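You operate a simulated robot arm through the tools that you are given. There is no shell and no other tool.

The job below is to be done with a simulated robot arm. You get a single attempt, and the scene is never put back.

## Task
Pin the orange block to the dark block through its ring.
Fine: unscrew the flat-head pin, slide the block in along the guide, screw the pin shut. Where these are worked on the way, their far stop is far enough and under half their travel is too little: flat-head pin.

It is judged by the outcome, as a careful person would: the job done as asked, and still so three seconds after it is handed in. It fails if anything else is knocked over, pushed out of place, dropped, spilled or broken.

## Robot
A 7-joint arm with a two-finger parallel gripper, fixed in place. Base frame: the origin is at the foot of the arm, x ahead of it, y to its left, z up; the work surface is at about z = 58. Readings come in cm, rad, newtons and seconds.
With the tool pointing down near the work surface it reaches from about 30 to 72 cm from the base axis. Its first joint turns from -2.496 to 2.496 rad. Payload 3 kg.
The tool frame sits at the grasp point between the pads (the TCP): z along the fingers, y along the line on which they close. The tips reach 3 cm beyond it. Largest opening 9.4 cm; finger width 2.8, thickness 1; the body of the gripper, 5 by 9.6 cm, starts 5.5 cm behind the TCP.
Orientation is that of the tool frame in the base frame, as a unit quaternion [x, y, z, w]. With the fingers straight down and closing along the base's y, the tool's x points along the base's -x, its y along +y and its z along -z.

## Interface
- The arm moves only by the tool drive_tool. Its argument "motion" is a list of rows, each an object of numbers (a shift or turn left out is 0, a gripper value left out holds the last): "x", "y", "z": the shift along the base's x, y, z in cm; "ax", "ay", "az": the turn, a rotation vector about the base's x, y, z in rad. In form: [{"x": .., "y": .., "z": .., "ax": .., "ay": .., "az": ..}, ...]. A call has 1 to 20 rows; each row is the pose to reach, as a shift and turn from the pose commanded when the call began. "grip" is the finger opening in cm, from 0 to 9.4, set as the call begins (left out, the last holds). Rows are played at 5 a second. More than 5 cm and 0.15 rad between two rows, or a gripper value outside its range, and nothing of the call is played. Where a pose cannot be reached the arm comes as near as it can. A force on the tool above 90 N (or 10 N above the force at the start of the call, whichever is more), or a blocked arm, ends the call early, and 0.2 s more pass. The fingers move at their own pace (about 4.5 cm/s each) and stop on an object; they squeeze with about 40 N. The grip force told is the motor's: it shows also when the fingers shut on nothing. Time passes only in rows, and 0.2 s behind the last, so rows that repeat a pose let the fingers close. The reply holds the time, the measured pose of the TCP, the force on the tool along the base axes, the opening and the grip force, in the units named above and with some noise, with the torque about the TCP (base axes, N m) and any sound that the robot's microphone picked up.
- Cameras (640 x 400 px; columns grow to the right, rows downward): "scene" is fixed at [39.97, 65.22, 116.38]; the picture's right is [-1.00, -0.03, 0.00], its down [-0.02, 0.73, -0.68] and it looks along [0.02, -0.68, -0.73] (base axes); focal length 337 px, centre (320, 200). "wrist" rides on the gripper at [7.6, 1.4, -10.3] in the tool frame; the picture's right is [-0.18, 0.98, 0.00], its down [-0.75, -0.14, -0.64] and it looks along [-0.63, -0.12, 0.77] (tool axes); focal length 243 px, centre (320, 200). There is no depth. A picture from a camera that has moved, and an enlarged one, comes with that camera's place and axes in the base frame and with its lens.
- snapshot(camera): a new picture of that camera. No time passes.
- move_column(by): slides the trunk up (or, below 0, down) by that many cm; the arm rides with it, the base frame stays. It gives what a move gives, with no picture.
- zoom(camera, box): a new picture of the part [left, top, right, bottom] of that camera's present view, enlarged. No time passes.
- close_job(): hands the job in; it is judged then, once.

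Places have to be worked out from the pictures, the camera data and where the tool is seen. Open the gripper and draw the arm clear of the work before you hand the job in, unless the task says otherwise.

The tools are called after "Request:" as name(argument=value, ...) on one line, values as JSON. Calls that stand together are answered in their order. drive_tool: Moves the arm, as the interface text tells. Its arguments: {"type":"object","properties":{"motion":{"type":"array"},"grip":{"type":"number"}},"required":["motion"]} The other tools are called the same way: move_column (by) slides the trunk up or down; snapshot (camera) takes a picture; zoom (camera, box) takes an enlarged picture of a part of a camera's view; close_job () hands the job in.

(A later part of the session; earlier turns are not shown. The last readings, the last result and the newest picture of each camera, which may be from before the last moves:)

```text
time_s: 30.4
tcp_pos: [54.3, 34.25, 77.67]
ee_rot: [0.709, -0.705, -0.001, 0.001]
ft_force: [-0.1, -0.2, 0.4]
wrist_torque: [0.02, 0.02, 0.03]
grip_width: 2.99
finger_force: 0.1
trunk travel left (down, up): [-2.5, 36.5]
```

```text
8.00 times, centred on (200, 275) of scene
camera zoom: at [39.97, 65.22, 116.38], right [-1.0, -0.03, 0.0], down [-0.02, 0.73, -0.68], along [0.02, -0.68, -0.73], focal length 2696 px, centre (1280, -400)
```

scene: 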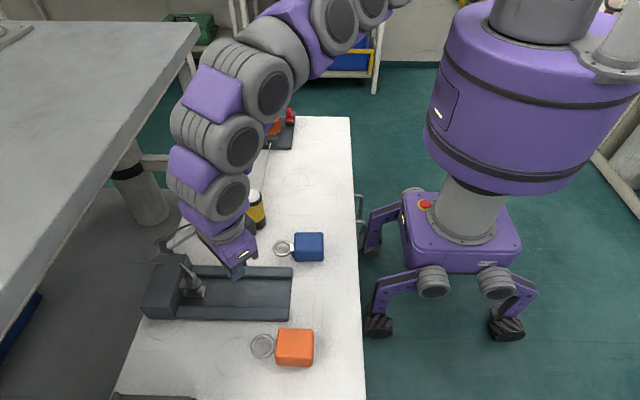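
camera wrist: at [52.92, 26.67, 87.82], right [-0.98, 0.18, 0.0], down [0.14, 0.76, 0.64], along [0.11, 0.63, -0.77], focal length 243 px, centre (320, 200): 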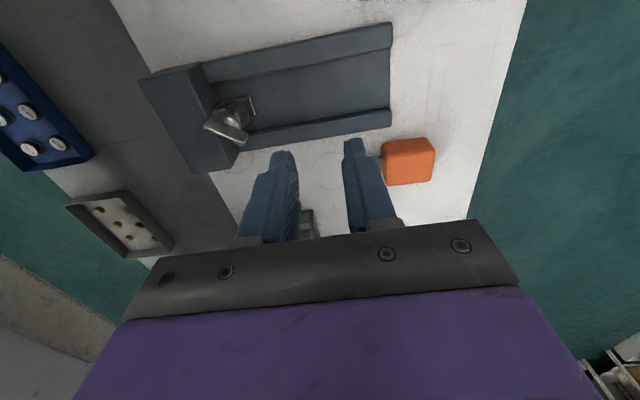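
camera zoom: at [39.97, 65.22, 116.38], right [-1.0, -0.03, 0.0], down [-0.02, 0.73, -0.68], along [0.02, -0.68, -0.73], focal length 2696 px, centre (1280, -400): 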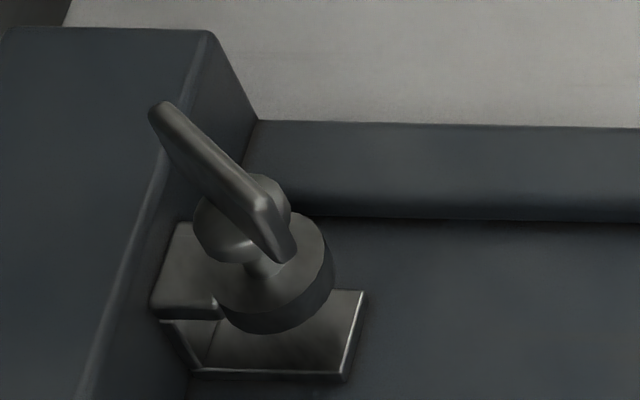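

The plate is now along about (0.8, -0.6); comparing heights with the start, it backed up to roughly 4.1 rad of unscrewing when it slipped. I regrasp with the wrist unwound: move above the pin at gripper angle about -0.64 rad, leaving room for over half a turn more.

Request:
drive_tool(motion=[{"x": 0.59, "y": 0.05, "az": -0.139}, {"x": 1.18, "y": 0.1, "az": -0.278}, {"x": 1.77, "y": 0.15, "az": -0.416}, {"x": 2.36, "y": 0.2, "az": -0.555}, {"x": 2.95, "y": 0.25, "az": -0.694}, {"x": 3.54, "y": 0.3, "az": -0.833}, {"x": 4.13, "y": 0.35, "az": -0.971}, {"x": 4.72, "y": 0.4, "az": -1.11}, {"x": 5.31, "y": 0.45, "az": -1.249}, {"x": 5.9, "y": 0.5, "az": -1.388}, {"x": 6.49, "y": 0.55, "az": -1.526}, {"x": 7.08, "y": 0.6, "az": -1.665}, {"x": 7.67, "y": 0.65, "az": -1.804}, {"x": 8.26, "y": 0.7, "az": -1.943}, {"x": 8.85, "y": 0.75, "az": -2.081}, {"x": 9.44, "y": 0.8, "az": -2.22}, {"x": 9.44, "y": 0.8, "az": -2.22}])

Request:
zoom(camera="wrist", box=[270, 60, 370, 140])

```text
time_s: 34.0
tcp_pos: [63.69, 35.12, 77.63]
ee_rot: [0.315, 0.949, 0.001, 0.001]
ft_force: [-0.4, 0.2, 0.2]
wrist_torque: [-0.01, 0.01, 0.04]
grip_width: 3.01
finger_force: 0.0
trunk travel left (down, up): [-2.5, 36.5]
```

```text
5.00 times, centred on (320, 100) of wrist
camera zoom: at [58.43, 40.82, 87.78], right [0.74, 0.68, 0.0], down [0.52, -0.56, 0.64], along [0.44, -0.47, -0.77], focal length 1213 px, centre (320, 700)
```

zoom: 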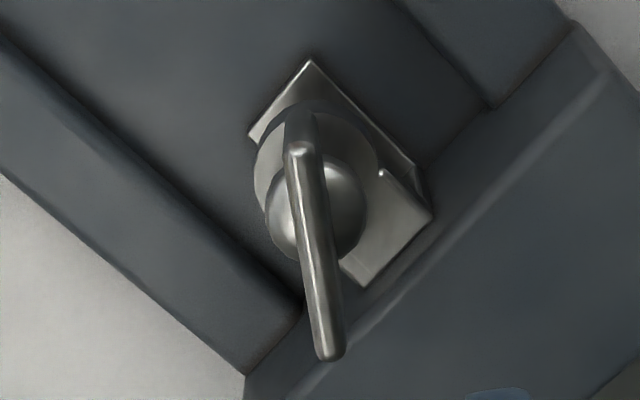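

The plate lies within ~0.04 rad of the gripper's line and about 0.12 cm off centre. I correct that and descend so the tips straddle the raised plate (TCP z ≈ 67.5).

Request:
drive_tool(motion=[{"x": 0.03, "y": -0.13, "z": -1.5, "az": -0.04}, {"x": 0.03, "y": -0.13, "z": -3, "az": -0.04}, {"x": 0.03, "y": -0.13, "z": -4.5, "az": -0.04}, {"x": 0.03, "y": -0.13, "z": -6, "az": -0.04}, {"x": 0.03, "y": -0.13, "z": -7.2, "az": -0.04}, {"x": 0.03, "y": -0.13, "z": -8.2, "az": -0.04}, {"x": 0.03, "y": -0.13, "z": -9, "az": -0.04}, {"x": 0.03, "y": -0.13, "z": -9.6, "az": -0.04}, {"x": 0.03, "y": -0.13, "z": -10.1, "az": -0.04}, {"x": 0.03, "y": -0.13, "z": -10.1, "az": -0.04}], grip=2.6)

Request:
zoom(camera="wrist", box=[240, 90, 400, 220])

Request:
zoom(camera="scene", box=[150, 230, 240, 310])

```text
time_s: 36.2
tcp_pos: [63.65, 35.01, 67.48]
ee_rot: [0.334, 0.943, 0.0, 0.0]
ft_force: [0.5, 0.3, 0.4]
wrist_torque: [0.01, 0.04, 0.0]
grip_width: 2.59
finger_force: 0.0
trunk travel left (down, up): [-2.5, 36.5]
```

```text
3.08 times, centred on (320, 155) of wrist
camera zoom: at [58.66, 40.88, 77.65], right [0.76, 0.65, 0.0], down [0.5, -0.58, 0.64], along [0.42, -0.49, -0.77], focal length 746 px, centre (320, 338)
```

zoom: 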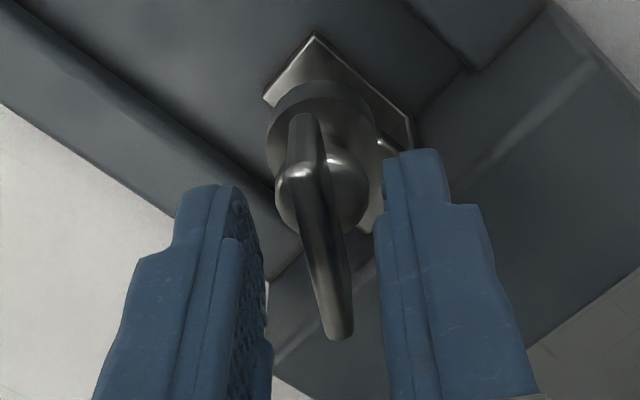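

```text
5.00 times, centred on (195, 270) of scene
camera zoom: at [39.97, 65.22, 116.38], right [-1.0, -0.03, 0.0], down [-0.02, 0.73, -0.68], along [0.02, -0.68, -0.73], focal length 1685 px, centre (945, -150)
```

zoom: 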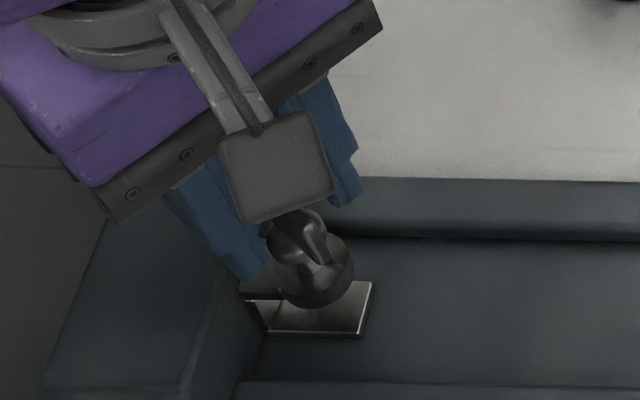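

The view is nearly identical to the first grasp, so the head is ~1.4 cm up and centred. I close the fingers on it.

Request:
drive_tool(motion=[{"x": 0}, {"x": 0}, {"x": 0}, {"x": 0}], grip=0)

```text
time_s: 37.2
tcp_pos: [63.66, 34.97, 67.54]
ee_rot: [0.335, 0.942, 0.0, 0.001]
ft_force: [3.0, 1.8, -0.9]
wrist_torque: [0.02, -0.04, 0.03]
grip_width: 0.55
finger_force: 39.9
trunk travel left (down, up): [-2.5, 36.5]
```

Gripped with low side force. I turn counter-clockwise again with a rise of 0.34 cm/rad.

Request:
drive_tool(motion=[{"x": 0.03, "y": 0.02, "z": 0.035, "az": 0.1}, {"x": 0.03, "y": 0.02, "z": 0.07, "az": 0.2}, {"x": 0.03, "y": 0.02, "z": 0.1, "az": 0.3}, {"x": 0.03, "y": 0.02, "z": 0.135, "az": 0.4}, {"x": 0.03, "y": 0.02, "z": 0.17, "az": 0.5}, {"x": 0.03, "y": 0.02, "z": 0.205, "az": 0.6}, {"x": 0.03, "y": 0.02, "z": 0.24, "az": 0.7}, {"x": 0.03, "y": 0.02, "z": 0.24, "az": 0.7}])

```text
time_s: 39.0
tcp_pos: [63.72, 34.96, 67.77]
ee_rot: [-0.01, 1.0, 0.001, 0.0]
ft_force: [-0.6, 6.1, 0.6]
wrist_torque: [0.06, 0.11, 0.01]
grip_width: 0.54
finger_force: 39.8
trunk travel left (down, up): [-2.5, 36.5]
```

Smooth, with the vertical force near zero, so the pitch estimate is right. I continue turning.

Request:
drive_tool(motion=[{"y": 0.05, "z": 0.035, "az": 0.1}, {"y": 0.07, "z": 0.07, "az": 0.2}, {"y": 0.07, "z": 0.1, "az": 0.3}, {"y": 0.07, "z": 0.135, "az": 0.4}, {"y": 0.07, "z": 0.17, "az": 0.5}, {"y": 0.07, "z": 0.205, "az": 0.6}, {"y": 0.07, "z": 0.205, "az": 0.6}])

```text
time_s: 40.6
tcp_pos: [63.73, 34.95, 68.12]
ee_rot: [-0.305, 0.952, 0.002, 0.001]
ft_force: [-2.8, -0.1, 3.0]
wrist_torque: [0.16, -0.31, 0.0]
grip_width: 0.52
finger_force: 39.5
trunk travel left (down, up): [-2.5, 36.5]
```

At about 5.3 rad; still free. I keep turning in shorter steps, watching the torque for the stop.

Request:
drive_tool(motion=[{"x": -0.03, "z": 0.04, "az": 0.1}, {"x": -0.03, "z": 0.08, "az": 0.2}, {"x": -0.03, "z": 0.115, "az": 0.3}, {"x": -0.03, "z": 0.15, "az": 0.4}, {"x": -0.03, "z": 0.185, "az": 0.5}, {"x": -0.03, "z": 0.185, "az": 0.5}])

```text
time_s: 42.0
tcp_pos: [63.73, 34.99, 68.13]
ee_rot: [-0.531, 0.847, 0.001, -0.002]
ft_force: [0.8, -2.8, 0.1]
wrist_torque: [-0.08, -0.06, -0.01]
grip_width: 0.54
finger_force: 39.7
trunk travel left (down, up): [-2.5, 36.5]
```

No stop yet at about 5.8 rad. I continue.

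Request:
drive_tool(motion=[{"z": 0.035, "az": 0.1}, {"z": 0.07, "az": 0.2}, {"z": 0.1, "az": 0.3}, {"z": 0.135, "az": 0.4}, {"z": 0.17, "az": 0.5}, {"z": 0.17, "az": 0.5}])

Request:
zoom(camera="scene", box=[150, 230, 240, 310])

Request:
zoom(camera="wrist", box=[240, 90, 400, 220])

```text
time_s: 43.4
tcp_pos: [63.67, 34.92, 68.34]
ee_rot: [0.725, -0.689, -0.001, 0.002]
ft_force: [-2.6, -5.2, -0.8]
wrist_torque: [0.0, -0.02, -1.12]
grip_width: 0.6
finger_force: 40.0
trunk travel left (down, up): [-2.5, 36.5]
```

```text
5.00 times, centred on (195, 270) of scene
camera zoom: at [39.97, 65.22, 116.38], right [-1.0, -0.03, 0.0], down [-0.02, 0.73, -0.68], along [0.02, -0.68, -0.73], focal length 1685 px, centre (945, -150)
```

zoom: 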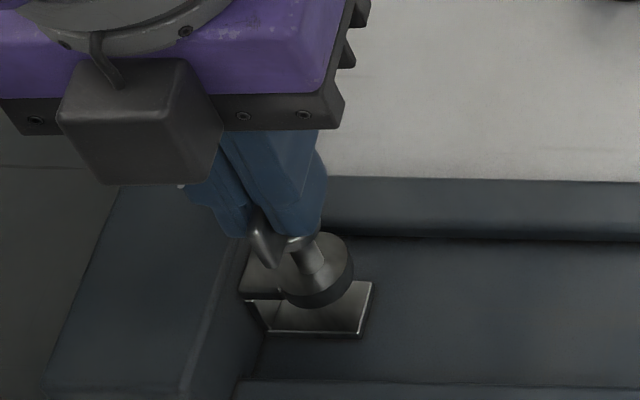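

```text
3.08 times, centred on (320, 155) of wrist
camera zoom: at [62.71, 27.35, 78.47], right [-0.99, 0.14, 0.0], down [0.11, 0.76, 0.64], along [0.08, 0.64, -0.77], focal length 746 px, centre (320, 338)
```

zoom: 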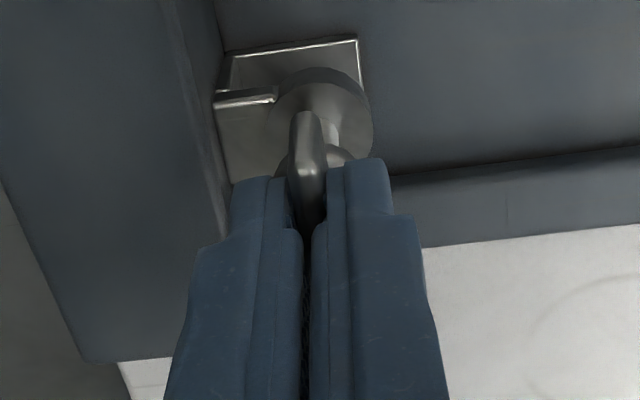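

A clear torque of 1.1 N m at about one full turn: that is the far stop. I back off slightly, open the fingers and lift straight away.

Request:
drive_tool(motion=[{"az": -0.06}, {"az": -0.06}])

Request:
drive_tool(motion=[{"x": 0}, {"x": 0}, {"x": 0}, {"z": 1}, {"z": 2.5}, {"z": 4}, {"z": 6}, {"z": 8}, {"z": 8}], grip=3.0)

Request:
zoom(camera="scene", box=[150, 230, 240, 310])

Request:
snapshot(camera="wrist")

```text
time_s: 44.0
tcp_pos: [63.8, 35.02, 68.28]
ee_rot: [-0.703, 0.711, 0.001, -0.002]
ft_force: [-0.4, -5.3, -2.7]
wrist_torque: [0.18, -0.08, 0.01]
grip_width: 0.54
finger_force: 39.9
trunk travel left (down, up): [-2.5, 36.5]
```

```text
time_s: 46.0
tcp_pos: [63.74, 35.11, 76.44]
ee_rot: [-0.703, 0.711, 0.001, -0.001]
ft_force: [-0.2, 0.1, 0.4]
wrist_torque: [0.04, -0.01, 0.01]
grip_width: 3.01
finger_force: 0.0
trunk travel left (down, up): [-2.5, 36.5]
```

```text
5.00 times, centred on (195, 270) of scene
camera zoom: at [39.97, 65.22, 116.38], right [-1.0, -0.03, 0.0], down [-0.02, 0.73, -0.68], along [0.02, -0.68, -0.73], focal length 1685 px, centre (945, -150)
```

zoom: 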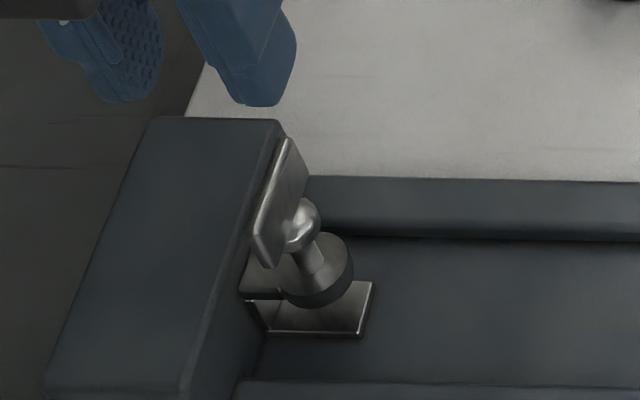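

```text
taken
camera wrist: at [62.28, 27.52, 86.44], right [-0.98, 0.2, 0.0], down [0.15, 0.75, 0.64], along [0.12, 0.63, -0.77], focal length 243 px, centre (320, 200)
```

wrist: 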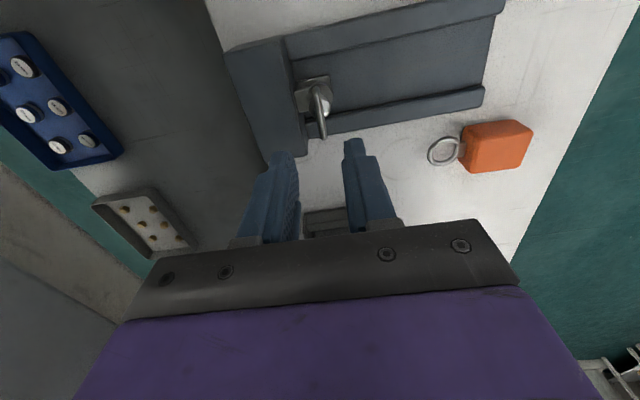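

The pin is fully raised with the plate back along y. Now I measure the guide channel and the orange block with its ring from this view.

Request:
zoom(camera="wrist", box=[410, 90, 550, 190])

Request:
zoom(camera="wrist", box=[270, 0, 510, 150])

Request:
zoom(camera="scene", box=[240, 310, 330, 380])

Request:
zoom(camera="scene", box=[190, 250, 310, 340])

```text
4.00 times, centred on (480, 140) of wrist
camera zoom: at [62.28, 27.52, 86.44], right [-0.98, 0.2, 0.0], down [0.15, 0.75, 0.64], along [0.12, 0.63, -0.77], focal length 970 px, centre (-320, 440)
```

zoom: 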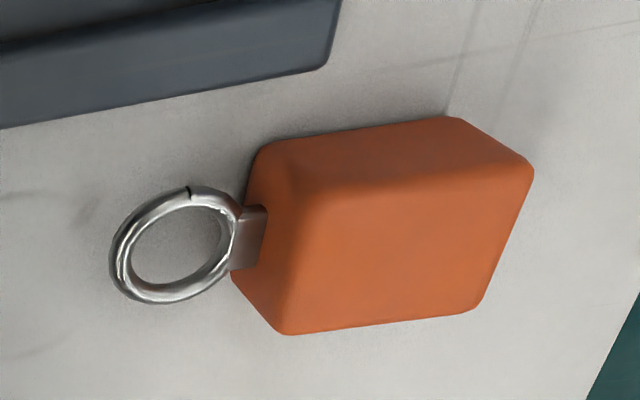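

```text
2.67 times, centred on (390, 75) of wrist
camera zoom: at [62.28, 27.52, 86.44], right [-0.98, 0.2, 0.0], down [0.15, 0.75, 0.64], along [0.12, 0.63, -0.77], focal length 647 px, centre (133, 533)
```

zoom: 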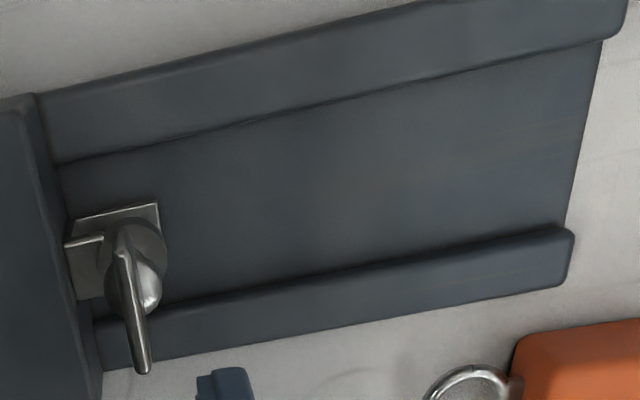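

```text
5.71 times, centred on (285, 345) of scene
camera zoom: at [39.97, 65.22, 116.38], right [-1.0, -0.03, 0.0], down [-0.02, 0.73, -0.68], along [0.02, -0.68, -0.73], focal length 1926 px, centre (520, -629)
```

zoom: 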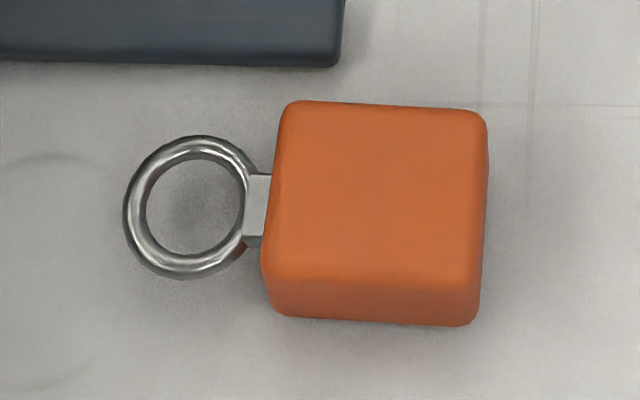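

```text
4.44 times, centred on (250, 295) of scene
camera zoom: at [39.97, 65.22, 116.38], right [-1.0, -0.03, 0.0], down [-0.02, 0.73, -0.68], along [0.02, -0.68, -0.73], focal length 1498 px, centre (631, -222)
```

zoom: 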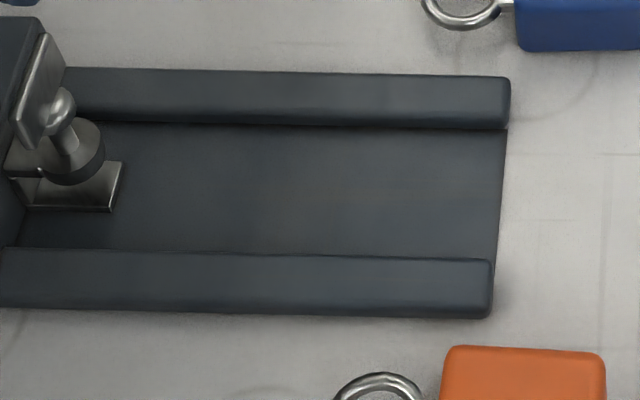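

Block measures about 5.5 × 4.5 × 3.3 cm centred near (44.5, 45.35), top z≈61.3, ring centre near (50.0, 45.2) lying flat at z≈59.2. I move above the block, turning the gripper back to close along y, and look again.

Request:
drive_tool(motion=[{"x": -1.6, "y": 0.85, "az": -0.13}, {"x": -3.2, "y": 1.7, "az": -0.26}, {"x": -4.8, "y": 2.55, "az": -0.39}, {"x": -6.4, "y": 3.4, "az": -0.52}, {"x": -8.0, "y": 4.25, "az": -0.65}, {"x": -9.6, "y": 5.1, "az": -0.78}, {"x": -11.2, "y": 5.95, "az": -0.91}, {"x": -12.8, "y": 6.8, "az": -1.04}, {"x": -14.4, "y": 7.65, "az": -1.17}, {"x": -16, "y": 8.5, "az": -1.3}, {"x": -17.6, "y": 9.35, "az": -1.43}, {"x": -19.2, "y": 10.2, "az": -1.559}, {"x": -19.2, "y": 10.2, "az": -1.559}], grip=7.5)

Request:
snapshot(camera="wrist")

Request:
zoom(camera="scene", box=[140, 250, 320, 380])

```text
time_s: 48.8
tcp_pos: [44.49, 45.26, 76.33]
ee_rot: [0.001, 1.0, 0.0, 0.001]
ft_force: [-0.2, 0.1, 0.4]
wrist_torque: [-0.03, 0.03, -0.01]
grip_width: 7.51
finger_force: 0.0
trunk travel left (down, up): [-2.5, 36.5]
```

```text
taken
camera wrist: at [36.88, 46.75, 86.52], right [0.19, 0.98, 0.0], down [0.75, -0.14, 0.64], along [0.63, -0.12, -0.77], focal length 243 px, centre (320, 200)
```

wrist: 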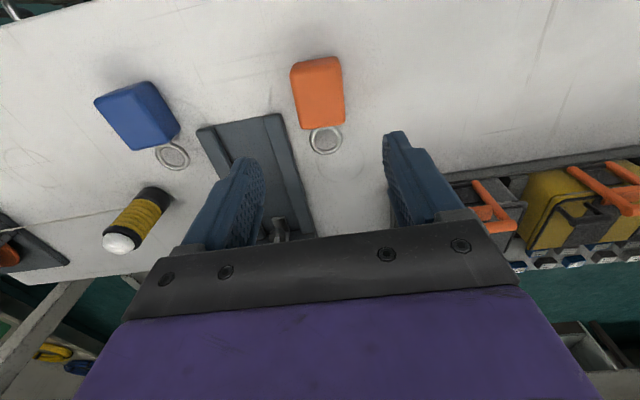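

```text
3.08 times, centred on (230, 315) of scene
camera zoom: at [39.97, 65.22, 116.38], right [-1.0, -0.03, 0.0], down [-0.02, 0.73, -0.68], along [0.02, -0.68, -0.73], focal length 1037 px, centre (597, -154)
```

zoom: 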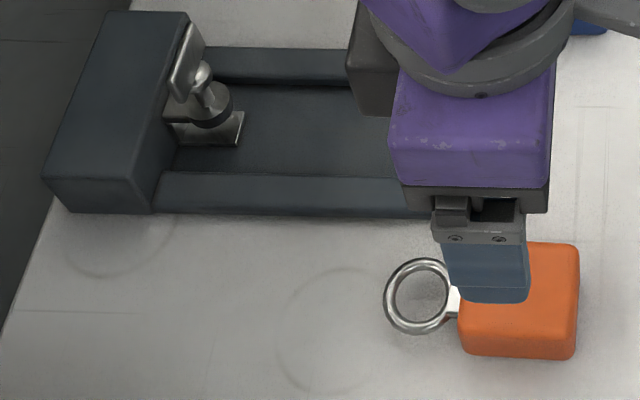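

I zoom on the block and the guide in this view.

Request:
zoom(camera="wrist", box=[270, 40, 370, 165])

Request:
zoom(camera="wrist", box=[180, 100, 330, 245])

```text
3.20 times, centred on (320, 102) of wrist
camera zoom: at [36.88, 46.75, 86.52], right [0.19, 0.98, 0.0], down [0.75, -0.14, 0.64], along [0.63, -0.12, -0.77], focal length 776 px, centre (320, 512)
```

zoom: 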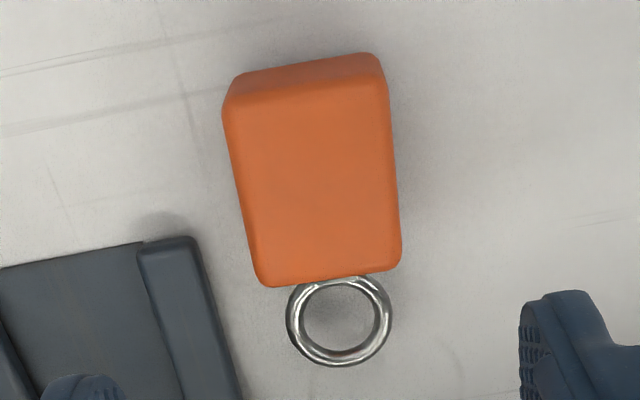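

```text
2.76 times, centred on (255, 172) of wrist
camera zoom: at [36.88, 46.75, 86.52], right [0.19, 0.98, 0.0], down [0.75, -0.14, 0.64], along [0.63, -0.12, -0.77], focal length 669 px, centre (499, 276)
```

zoom: 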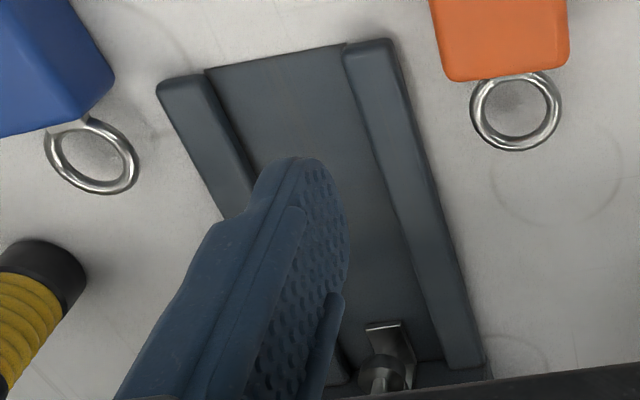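

Relative to the tool axis the block is centred about (+0.1, -0.1), so near (44.6, 45.15). I set the opening to 6.2 cm and descend around its top part, leaving the fingertips about 1.5 cm above the table so they will later clear the rails.

Request:
drive_tool(motion=[{"x": 0.1, "y": -0.1, "z": -2}, {"x": 0.1, "y": -0.1, "z": -4}, {"x": 0.1, "y": -0.1, "z": -6}, {"x": 0.1, "y": -0.1, "z": -8}, {"x": 0.1, "y": -0.1, "z": -9.5}, {"x": 0.1, "y": -0.1, "z": -10.5}, {"x": 0.1, "y": -0.1, "z": -10.5}], grip=6.2)

Request:
snapshot(camera="wrist")

Request:
zoom(camera="scene", box=[230, 290, 340, 380])

```text
time_s: 50.4
tcp_pos: [44.55, 45.2, 65.9]
ee_rot: [0.0, 1.0, 0.0, 0.0]
ft_force: [-0.2, -0.7, 0.1]
wrist_torque: [0.0, 0.02, -0.01]
grip_width: 6.22
finger_force: 0.1
trunk travel left (down, up): [-2.5, 36.5]
```

```text
taken
camera wrist: at [37.02, 46.61, 75.99], right [0.18, 0.98, 0.0], down [0.75, -0.14, 0.64], along [0.63, -0.12, -0.77], focal length 243 px, centre (320, 200)
```

wrist: 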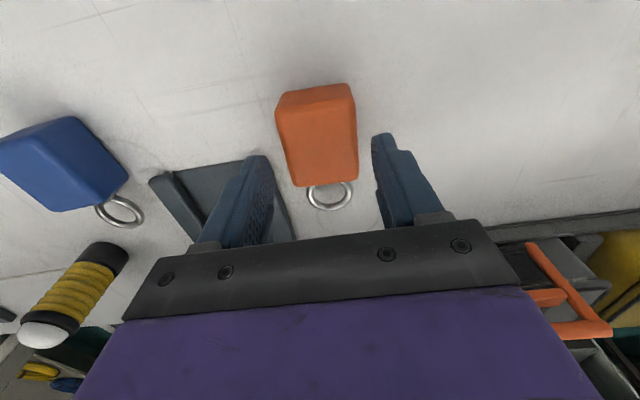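

```text
4.44 times, centred on (285, 335) of scene
camera zoom: at [39.97, 65.22, 116.38], right [-1.0, -0.03, 0.0], down [-0.02, 0.73, -0.68], along [0.02, -0.68, -0.73], focal length 1498 px, centre (476, -400)
```

zoom: 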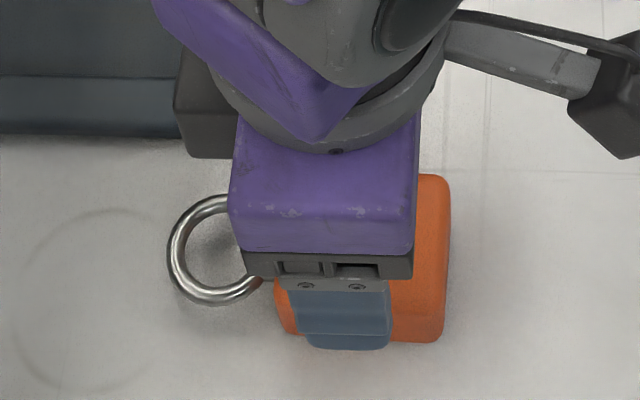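

The block is centred between the fingers, with its middle about 0.1 cm toward -x. I descend the last 3 cm and close gently around it.

Request:
drive_tool(motion=[{"x": -0.12, "z": -1}, {"x": -0.12, "z": -2}, {"x": -0.12, "z": -3}, {"x": -0.12, "z": -3}])

Request:
drive_tool(motion=[{"x": 0}, {"x": 0}, {"x": 0}, {"x": 0}], grip=3.5)

Request:
snapshot(camera="wrist")

Request:
zoom(camera="scene", box=[230, 290, 340, 380])

```text
time_s: 51.4
tcp_pos: [44.46, 45.1, 62.76]
ee_rot: [0.0, 1.0, 0.001, -0.001]
ft_force: [0.3, 0.4, -0.2]
wrist_torque: [-0.01, 0.02, 0.01]
grip_width: 6.19
finger_force: 0.1
trunk travel left (down, up): [-2.5, 36.5]
```

```text
time_s: 52.4
tcp_pos: [44.45, 45.12, 62.83]
ee_rot: [0.001, 1.0, 0.001, 0.0]
ft_force: [-0.4, 1.7, 2.1]
wrist_torque: [-0.03, 0.2, -0.16]
grip_width: 4.98
finger_force: 39.5
trunk travel left (down, up): [-2.5, 36.5]
```

```text
taken
camera wrist: at [36.8, 46.54, 72.97], right [0.18, 0.98, 0.0], down [0.75, -0.14, 0.64], along [0.63, -0.12, -0.77], focal length 243 px, centre (320, 200)
```

wrist: 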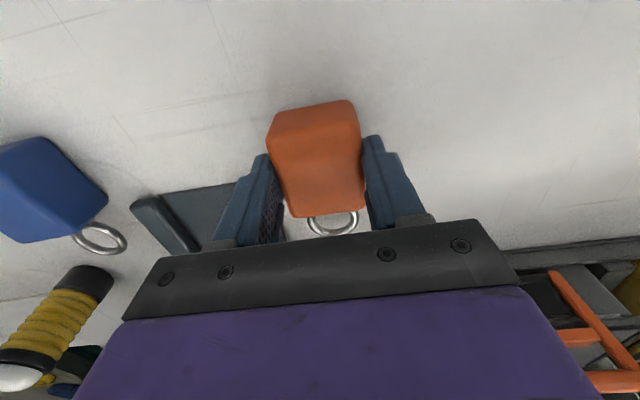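

```text
4.44 times, centred on (285, 335) of scene
camera zoom: at [39.97, 65.22, 116.38], right [-1.0, -0.03, 0.0], down [-0.02, 0.73, -0.68], along [0.02, -0.68, -0.73], focal length 1498 px, centre (476, -400)
```

zoom: 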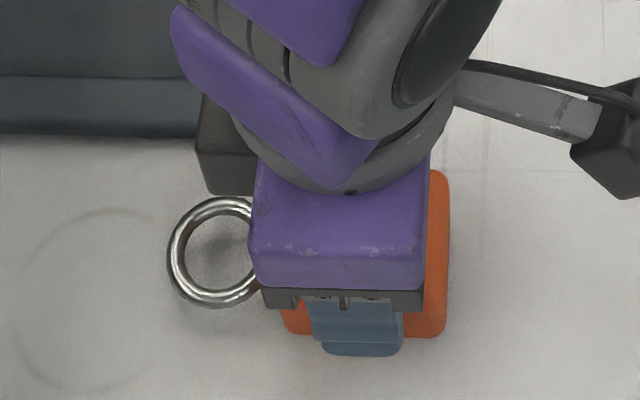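

The block is held at 4.98 cm width. I check its alignment in the fingers before lifting.

Request:
zoom(camera="wrist", box=[240, 90, 400, 245])

```text
2.58 times, centred on (320, 168) of wrist
camera zoom: at [36.8, 46.54, 72.97], right [0.18, 0.98, 0.0], down [0.75, -0.14, 0.64], along [0.63, -0.12, -0.77], focal length 626 px, centre (320, 284)
```

zoom: 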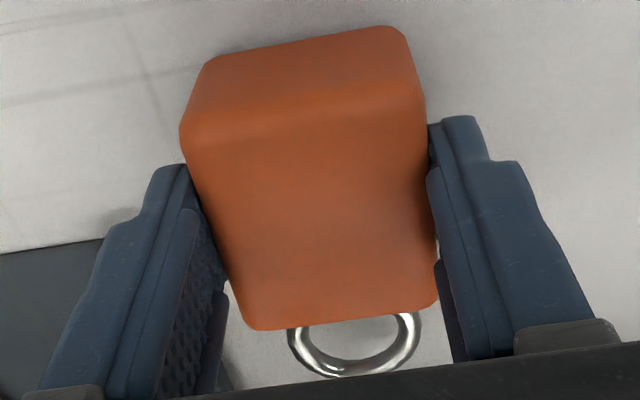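

The block is essentially square in the fingers (about -0.02 rad). I lift it 4 cm and carry it over the guide's entry half, centred on the pin's y.

Request:
drive_tool(motion=[{"z": 1}, {"z": 2.5}, {"z": 4}, {"x": 0.5, "y": -1.5, "z": 4.5}, {"x": 1.2, "y": -3.5, "z": 4.5}, {"x": 2.2, "y": -5.5, "z": 4.5}, {"x": 3.2, "y": -7.5, "z": 4.5}, {"x": 4.2, "y": -9.2, "z": 4.5}, {"x": 5, "y": -10.1, "z": 4.5}, {"x": 5, "y": -10.1, "z": 4.5}])

Request:
snapshot(camera="wrist")

Request:
zoom(camera="scene", box=[150, 220, 310, 340])

```text
time_s: 54.6
tcp_pos: [49.52, 34.94, 67.3]
ee_rot: [0.0, 1.0, 0.001, 0.0]
ft_force: [-0.2, 0.4, -13.0]
wrist_torque: [-0.02, 0.08, -0.03]
grip_width: 4.98
finger_force: 40.0
trunk travel left (down, up): [-2.5, 36.5]
```

```text
taken
camera wrist: at [41.91, 36.44, 77.41], right [0.18, 0.98, 0.0], down [0.75, -0.14, 0.64], along [0.63, -0.12, -0.77], focal length 243 px, centre (320, 200)
```

wrist: 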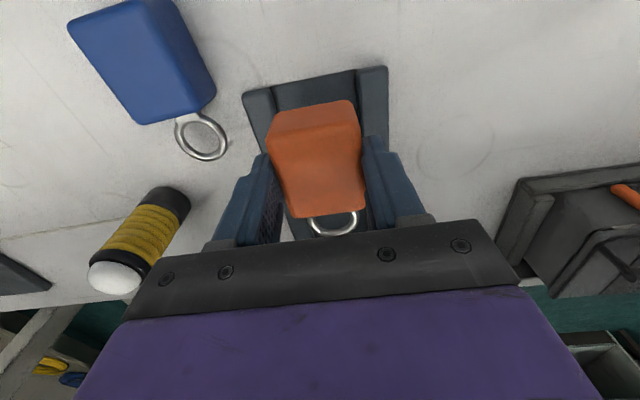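

```text
3.33 times, centred on (230, 280) of scene
camera zoom: at [39.97, 65.22, 116.38], right [-1.0, -0.03, 0.0], down [-0.02, 0.73, -0.68], along [0.02, -0.68, -0.73], focal length 1124 px, centre (620, -67)
```

zoom: 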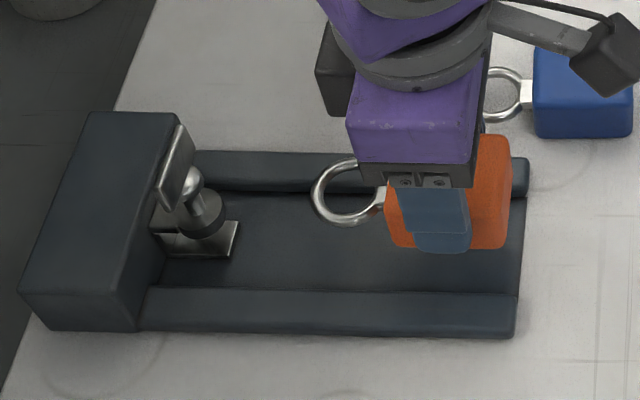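

Block held (13 N weight). I zoom to compare its lateral position with the channel before lowering.

Request:
zoom(camera="wrist", box=[230, 55, 410, 245])

```text
2.11 times, centred on (320, 150) of wrist
camera zoom: at [41.91, 36.44, 77.41], right [0.18, 0.98, 0.0], down [0.75, -0.14, 0.64], along [0.63, -0.12, -0.77], focal length 511 px, centre (320, 305)
```

zoom: 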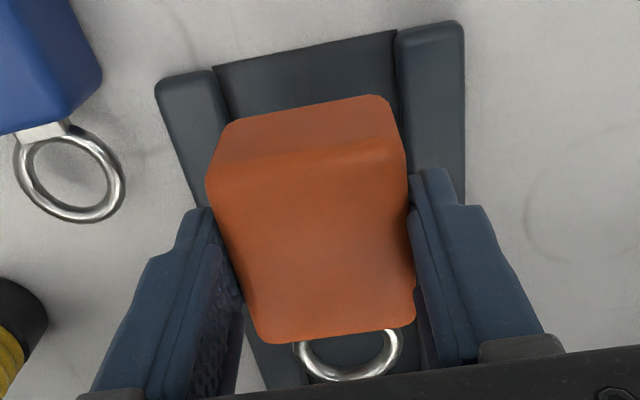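

The channel centre is within 0.05 cm of the tool in y. I lower to just above the guide floor.

Request:
drive_tool(motion=[{"y": 0.05, "z": -1}, {"y": 0.05, "z": -2}, {"y": 0.05, "z": -2.8}, {"y": 0.05, "z": -3.4}, {"y": 0.05, "z": -3.4}])

Request:
zoom(camera="scene", box=[190, 250, 300, 330])

```text
time_s: 55.8
tcp_pos: [49.46, 34.93, 63.82]
ee_rot: [0.0, 1.0, 0.0, -0.001]
ft_force: [0.7, -0.4, -12.6]
wrist_torque: [0.01, 0.04, -0.03]
grip_width: 4.99
finger_force: 40.2
trunk travel left (down, up): [-2.5, 36.5]
```

```text
5.00 times, centred on (245, 290) of scene
camera zoom: at [39.97, 65.22, 116.38], right [-1.0, -0.03, 0.0], down [-0.02, 0.73, -0.68], along [0.02, -0.68, -0.73], focal length 1685 px, centre (695, -250)
```

zoom: 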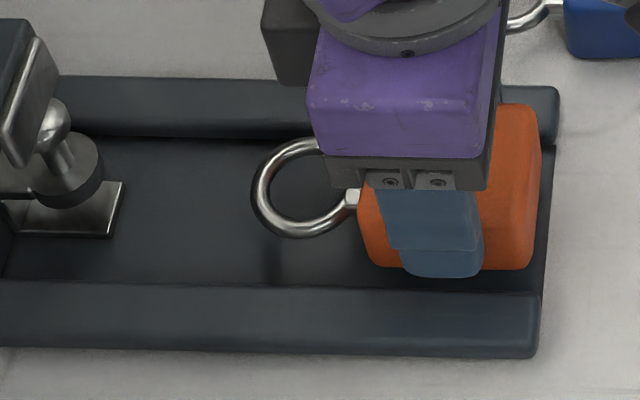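

Still free (12.6 N weight). I lower in small steps to find the floor contact.

Request:
drive_tool(motion=[{"z": -0.1}, {"z": -0.2}, {"z": -0.3}, {"z": -0.3}])

```text
time_s: 56.8
tcp_pos: [49.35, 35.17, 63.65]
ee_rot: [0.0, 1.0, 0.0, 0.0]
ft_force: [0.5, 0.4, -13.2]
wrist_torque: [-0.01, 0.09, 0.02]
grip_width: 4.99
finger_force: 40.4
trunk travel left (down, up): [-2.5, 36.5]
```

No contact yet; I lower another 0.3 cm in small steps.

Request:
drive_tool(motion=[{"z": -0.1}, {"z": -0.2}, {"z": -0.3}, {"z": -0.3}])

```text
time_s: 57.8
tcp_pos: [49.44, 35.0, 63.3]
ee_rot: [0.0, 1.0, 0.0, 0.001]
ft_force: [0.3, 0.5, -13.1]
wrist_torque: [0.01, 0.04, 0.05]
grip_width: 5.0
finger_force: 39.8
trunk travel left (down, up): [-2.5, 36.5]
```

Still hanging free at TCP z 63.3. I lower a further 0.2.

Request:
drive_tool(motion=[{"z": -0.1}, {"z": -0.2}, {"z": -0.2}])

Request:
zoom(camera="scene", box=[190, 250, 300, 330])

```text
time_s: 58.6
tcp_pos: [49.49, 35.09, 63.05]
ee_rot: [0.0, 1.0, 0.001, 0.0]
ft_force: [0.0, -0.5, -12.5]
wrist_torque: [-0.01, 0.02, 0.0]
grip_width: 5.0
finger_force: 39.6
trunk travel left (down, up): [-2.5, 36.5]
```

```text
5.00 times, centred on (245, 290) of scene
camera zoom: at [39.97, 65.22, 116.38], right [-1.0, -0.03, 0.0], down [-0.02, 0.73, -0.68], along [0.02, -0.68, -0.73], focal length 1685 px, centre (695, -250)
```

zoom: 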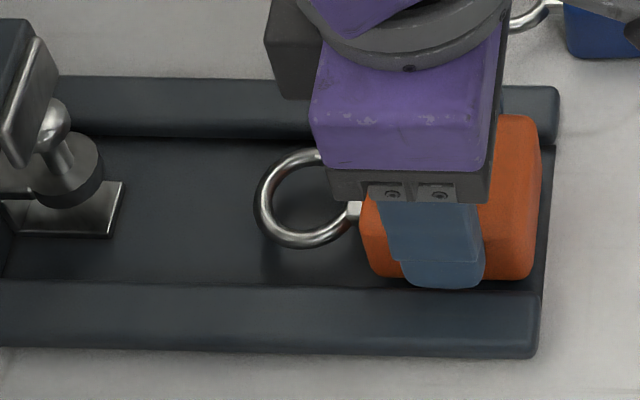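

Still free; fingertip is close above the rail's inner edge in this view, so I lower by only 0.1 at a time.

Request:
drive_tool(motion=[{"z": -0.1}, {"z": -0.1}])

```text
time_s: 59.2
tcp_pos: [49.41, 35.05, 62.92]
ee_rot: [0.0, 1.0, 0.0, 0.0]
ft_force: [-0.1, 0.0, -12.5]
wrist_torque: [0.02, 0.06, -0.03]
grip_width: 5.0
finger_force: 39.5
trunk travel left (down, up): [-2.5, 36.5]
```

Still free. Another 0.1 down.

Request:
drive_tool(motion=[{"z": -0.1}, {"z": -0.1}])

Request:
drive_tool(motion=[{"z": -0.1}, {"z": -0.1}])

```text
time_s: 59.8
tcp_pos: [49.46, 35.11, 62.89]
ee_rot: [0.0, 1.0, 0.0, -0.001]
ft_force: [-0.3, 0.1, -12.8]
wrist_torque: [-0.01, 0.07, -0.02]
grip_width: 4.99
finger_force: 39.9
trunk travel left (down, up): [-2.5, 36.5]
```

```text
time_s: 60.4
tcp_pos: [49.49, 35.15, 62.77]
ee_rot: [0.0, 1.0, 0.001, 0.0]
ft_force: [-0.3, -0.3, -7.3]
wrist_torque: [-0.14, -0.07, 0.01]
grip_width: 5.0
finger_force: 39.6
trunk travel left (down, up): [-2.5, 36.5]
```

Contact begins (weight reading dropped from 12.8 to 7.3 N). I look to confirm the block, not a fingertip, is touching.

Request:
zoom(camera="scene", box=[225, 265, 295, 325])

Request:
zoom(camera="wrist", box=[230, 55, 410, 245])

```text
6.67 times, centred on (260, 295) of scene
camera zoom: at [39.97, 65.22, 116.38], right [-1.0, -0.03, 0.0], down [-0.02, 0.73, -0.68], along [0.02, -0.68, -0.73], focal length 2247 px, centre (720, -433)
```

zoom: 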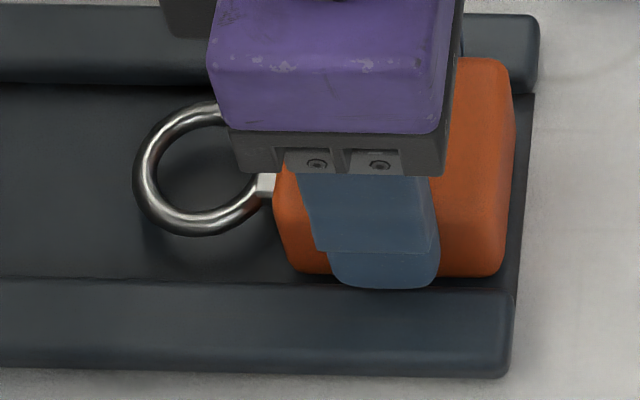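

```text
2.11 times, centred on (320, 150) of wrist
camera zoom: at [41.91, 36.51, 72.98], right [0.18, 0.98, 0.0], down [0.75, -0.14, 0.64], along [0.63, -0.12, -0.77], focal length 511 px, centre (320, 305)
```

zoom: 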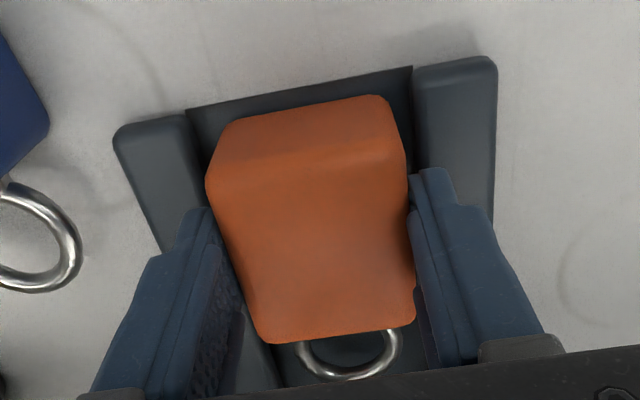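

The block rests on the guide floor, with fingertips still above the rails (rails only ~0.9 cm high). I slide it along the guide 4.5 cm and check the ring against the clevis.

Request:
drive_tool(motion=[{"x": 0.7}, {"x": 1.4}, {"x": 2.1}, {"x": 2.8}, {"x": 3.5}, {"x": 4.2}, {"x": 4.5}, {"x": 4.5}])

Request:
zoom(camera="scene", box=[170, 245, 280, 325])

Request:
snapshot(camera="wrist")

```text
time_s: 62.2
tcp_pos: [53.98, 35.11, 62.78]
ee_rot: [-0.001, 1.0, 0.001, 0.0]
ft_force: [-4.1, 0.9, -1.0]
wrist_torque: [-0.08, -0.17, -0.05]
grip_width: 4.98
finger_force: 39.9
trunk travel left (down, up): [-2.5, 36.5]
```

```text
5.00 times, centred on (225, 285) of scene
camera zoom: at [39.97, 65.22, 116.38], right [-1.0, -0.03, 0.0], down [-0.02, 0.73, -0.68], along [0.02, -0.68, -0.73], focal length 1685 px, centre (795, -225)
```

zoom: 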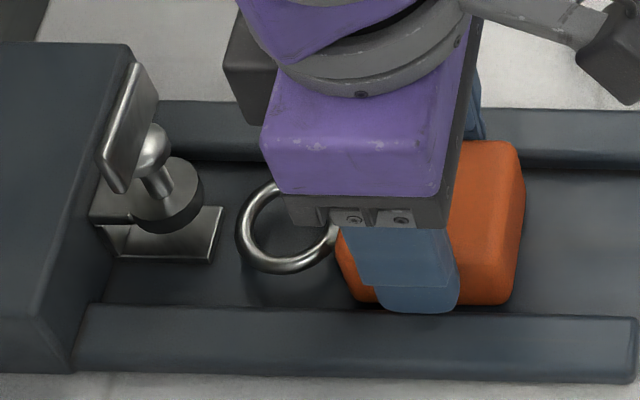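

```text
taken
camera wrist: at [46.34, 36.51, 72.98], right [0.18, 0.98, 0.0], down [0.75, -0.14, 0.64], along [0.63, -0.12, -0.77], focal length 243 px, centre (320, 200)
```

wrist: 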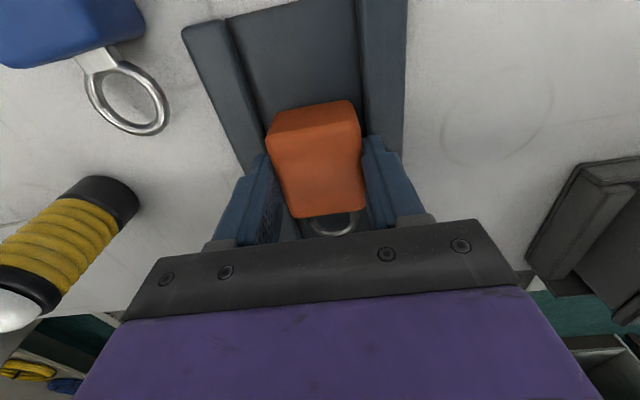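

The ring is aligned with the clevis in y within about 0.05 cm, and about 4.4 cm short of the pin axis. I push on slowly into the clevis, watching for resistance.

Request:
drive_tool(motion=[{"x": 0.3}, {"x": 0.6}, {"x": 0.9}, {"x": 1.2}, {"x": 1.4}, {"x": 1.6}, {"x": 1.8}, {"x": 2.0}, {"x": 2.0}])

Request:
zoom(camera="scene", box=[170, 255, 250, 315])

```text
time_s: 64.2
tcp_pos: [55.9, 35.1, 62.79]
ee_rot: [0.0, 1.0, 0.001, 0.001]
ft_force: [-3.6, -0.1, -0.5]
wrist_torque: [-0.18, -0.14, -0.06]
grip_width: 4.97
finger_force: 39.7
trunk travel left (down, up): [-2.5, 36.5]
```

```text
6.67 times, centred on (210, 285) of scene
camera zoom: at [39.97, 65.22, 116.38], right [-1.0, -0.03, 0.0], down [-0.02, 0.73, -0.68], along [0.02, -0.68, -0.73], focal length 2247 px, centre (1053, -367)
```

zoom: 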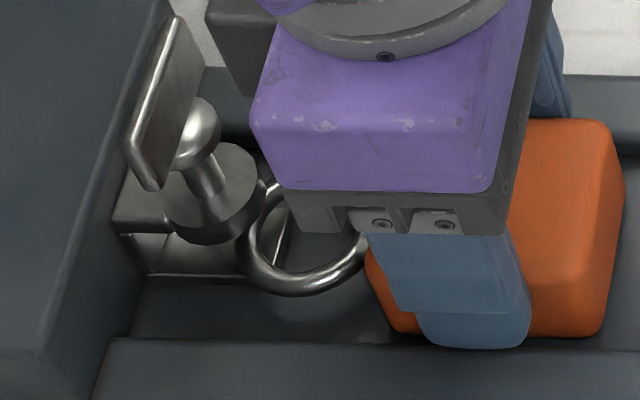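

The ring's front is entering over the lower plate with no resistance. I continue another 1.5 cm slowly.

Request:
drive_tool(motion=[{"x": 0.2}, {"x": 0.4}, {"x": 0.6}, {"x": 0.8}, {"x": 1.0}, {"x": 1.2}, {"x": 1.4}, {"x": 1.5}, {"x": 1.5}])

Request:
zoom(camera="scene", box=[170, 255, 250, 315])

Request:
zoom(camera="wrist", box=[230, 55, 410, 245])

```text
time_s: 66.2
tcp_pos: [57.41, 35.02, 62.79]
ee_rot: [-0.001, 1.0, 0.0, 0.0]
ft_force: [-4.1, -0.8, -1.9]
wrist_torque: [-0.13, -0.12, -0.05]
grip_width: 4.99
finger_force: 39.7
trunk travel left (down, up): [-2.5, 36.5]
```

```text
6.67 times, centred on (210, 285) of scene
camera zoom: at [39.97, 65.22, 116.38], right [-1.0, -0.03, 0.0], down [-0.02, 0.73, -0.68], along [0.02, -0.68, -0.73], focal length 2247 px, centre (1053, -367)
```

zoom: 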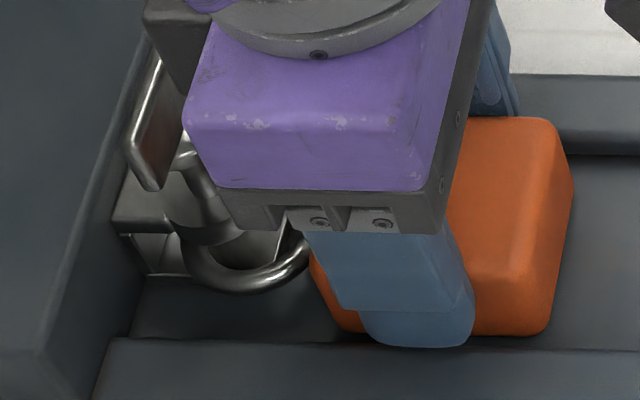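

```text
2.11 times, centred on (320, 150) of wrist
camera zoom: at [49.83, 36.49, 72.98], right [0.18, 0.98, 0.0], down [0.75, -0.14, 0.64], along [0.63, -0.12, -0.77], focal length 511 px, centre (320, 305)
```

zoom: 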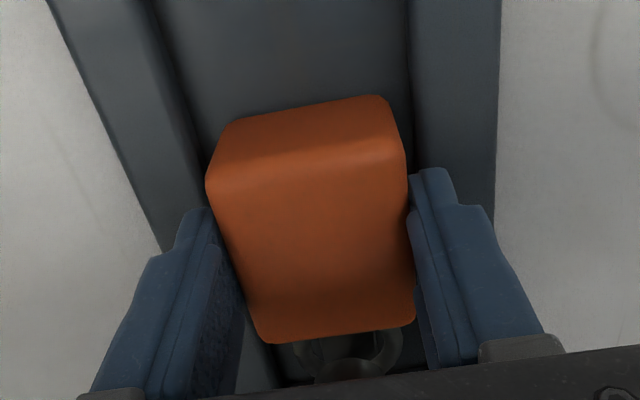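

The ring is now mostly under the collar, still free of resistance; I estimate 0.8–0.9 cm remaining to centre it on the pin axis. I push 0.8 cm further.

Request:
drive_tool(motion=[{"x": 0.2}, {"x": 0.4}, {"x": 0.6}, {"x": 0.8}, {"x": 0.8}])

Request:
zoom(camera="scene", box=[170, 255, 250, 315])

```text
time_s: 67.4
tcp_pos: [58.19, 35.11, 62.91]
ee_rot: [0.0, 1.0, 0.001, 0.0]
ft_force: [-3.8, 0.4, -0.5]
wrist_torque: [-0.11, 0.32, -0.1]
grip_width: 4.97
finger_force: 40.4
trunk travel left (down, up): [-2.5, 36.5]
```

```text
6.67 times, centred on (210, 285) of scene
camera zoom: at [39.97, 65.22, 116.38], right [-1.0, -0.03, 0.0], down [-0.02, 0.73, -0.68], along [0.02, -0.68, -0.73], focal length 2247 px, centre (1053, -367)
```

zoom: 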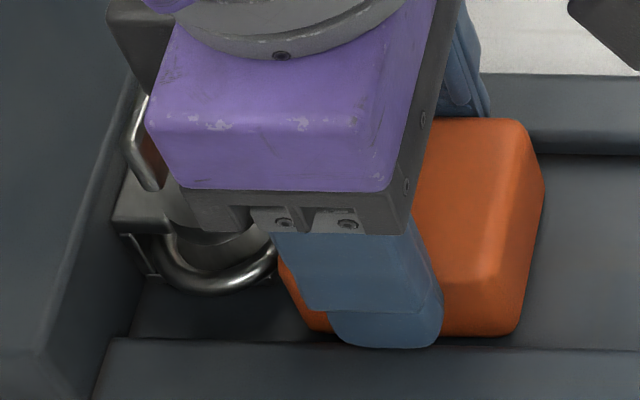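

The ring should now be within ~0.2 cm of the pin axis. I open the fingers and lift straight up to inspect.

Request:
drive_tool(motion=[{"x": 0}, {"x": 0}, {"x": 0}, {"x": 0}], grip=6.4)

Request:
drive_tool(motion=[{"z": 1}, {"z": 2.5}, {"z": 4.5}, {"z": 7}, {"z": 10}, {"z": 13}, {"x": -2, "z": 15}, {"x": -4, "z": 16}, {"x": -4, "z": 16}])

Request:
zoom(camera="scene", box=[170, 245, 270, 325])

Request:
snapshot(camera="wrist")

```text
time_s: 68.4
tcp_pos: [58.28, 35.11, 62.75]
ee_rot: [0.001, 1.0, 0.0, 0.001]
ft_force: [0.9, -0.5, 0.2]
wrist_torque: [0.0, 0.01, 0.0]
grip_width: 6.39
finger_force: 0.0
trunk travel left (down, up): [-2.5, 36.5]
```

```text
time_s: 70.4
tcp_pos: [54.29, 35.18, 78.88]
ee_rot: [0.0, 1.0, 0.0, 0.0]
ft_force: [0.2, -0.3, -0.2]
wrist_torque: [0.0, -0.02, 0.02]
grip_width: 6.4
finger_force: 0.0
trunk travel left (down, up): [-2.5, 36.5]
```

```text
5.00 times, centred on (220, 285) of scene
camera zoom: at [39.97, 65.22, 116.38], right [-1.0, -0.03, 0.0], down [-0.02, 0.73, -0.68], along [0.02, -0.68, -0.73], focal length 1685 px, centre (820, -225)
```

zoom: 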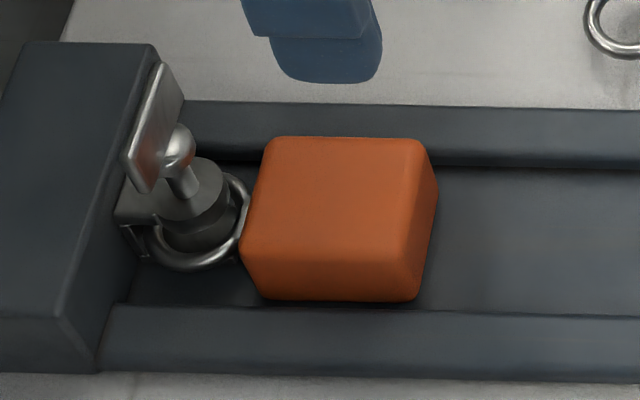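

```text
taken
camera wrist: at [46.74, 36.59, 89.04], right [0.18, 0.98, 0.0], down [0.75, -0.14, 0.64], along [0.63, -0.12, -0.77], focal length 243 px, centre (320, 200)
```

wrist: 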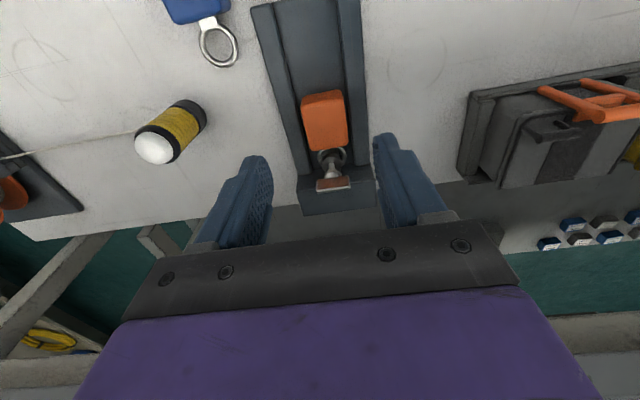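

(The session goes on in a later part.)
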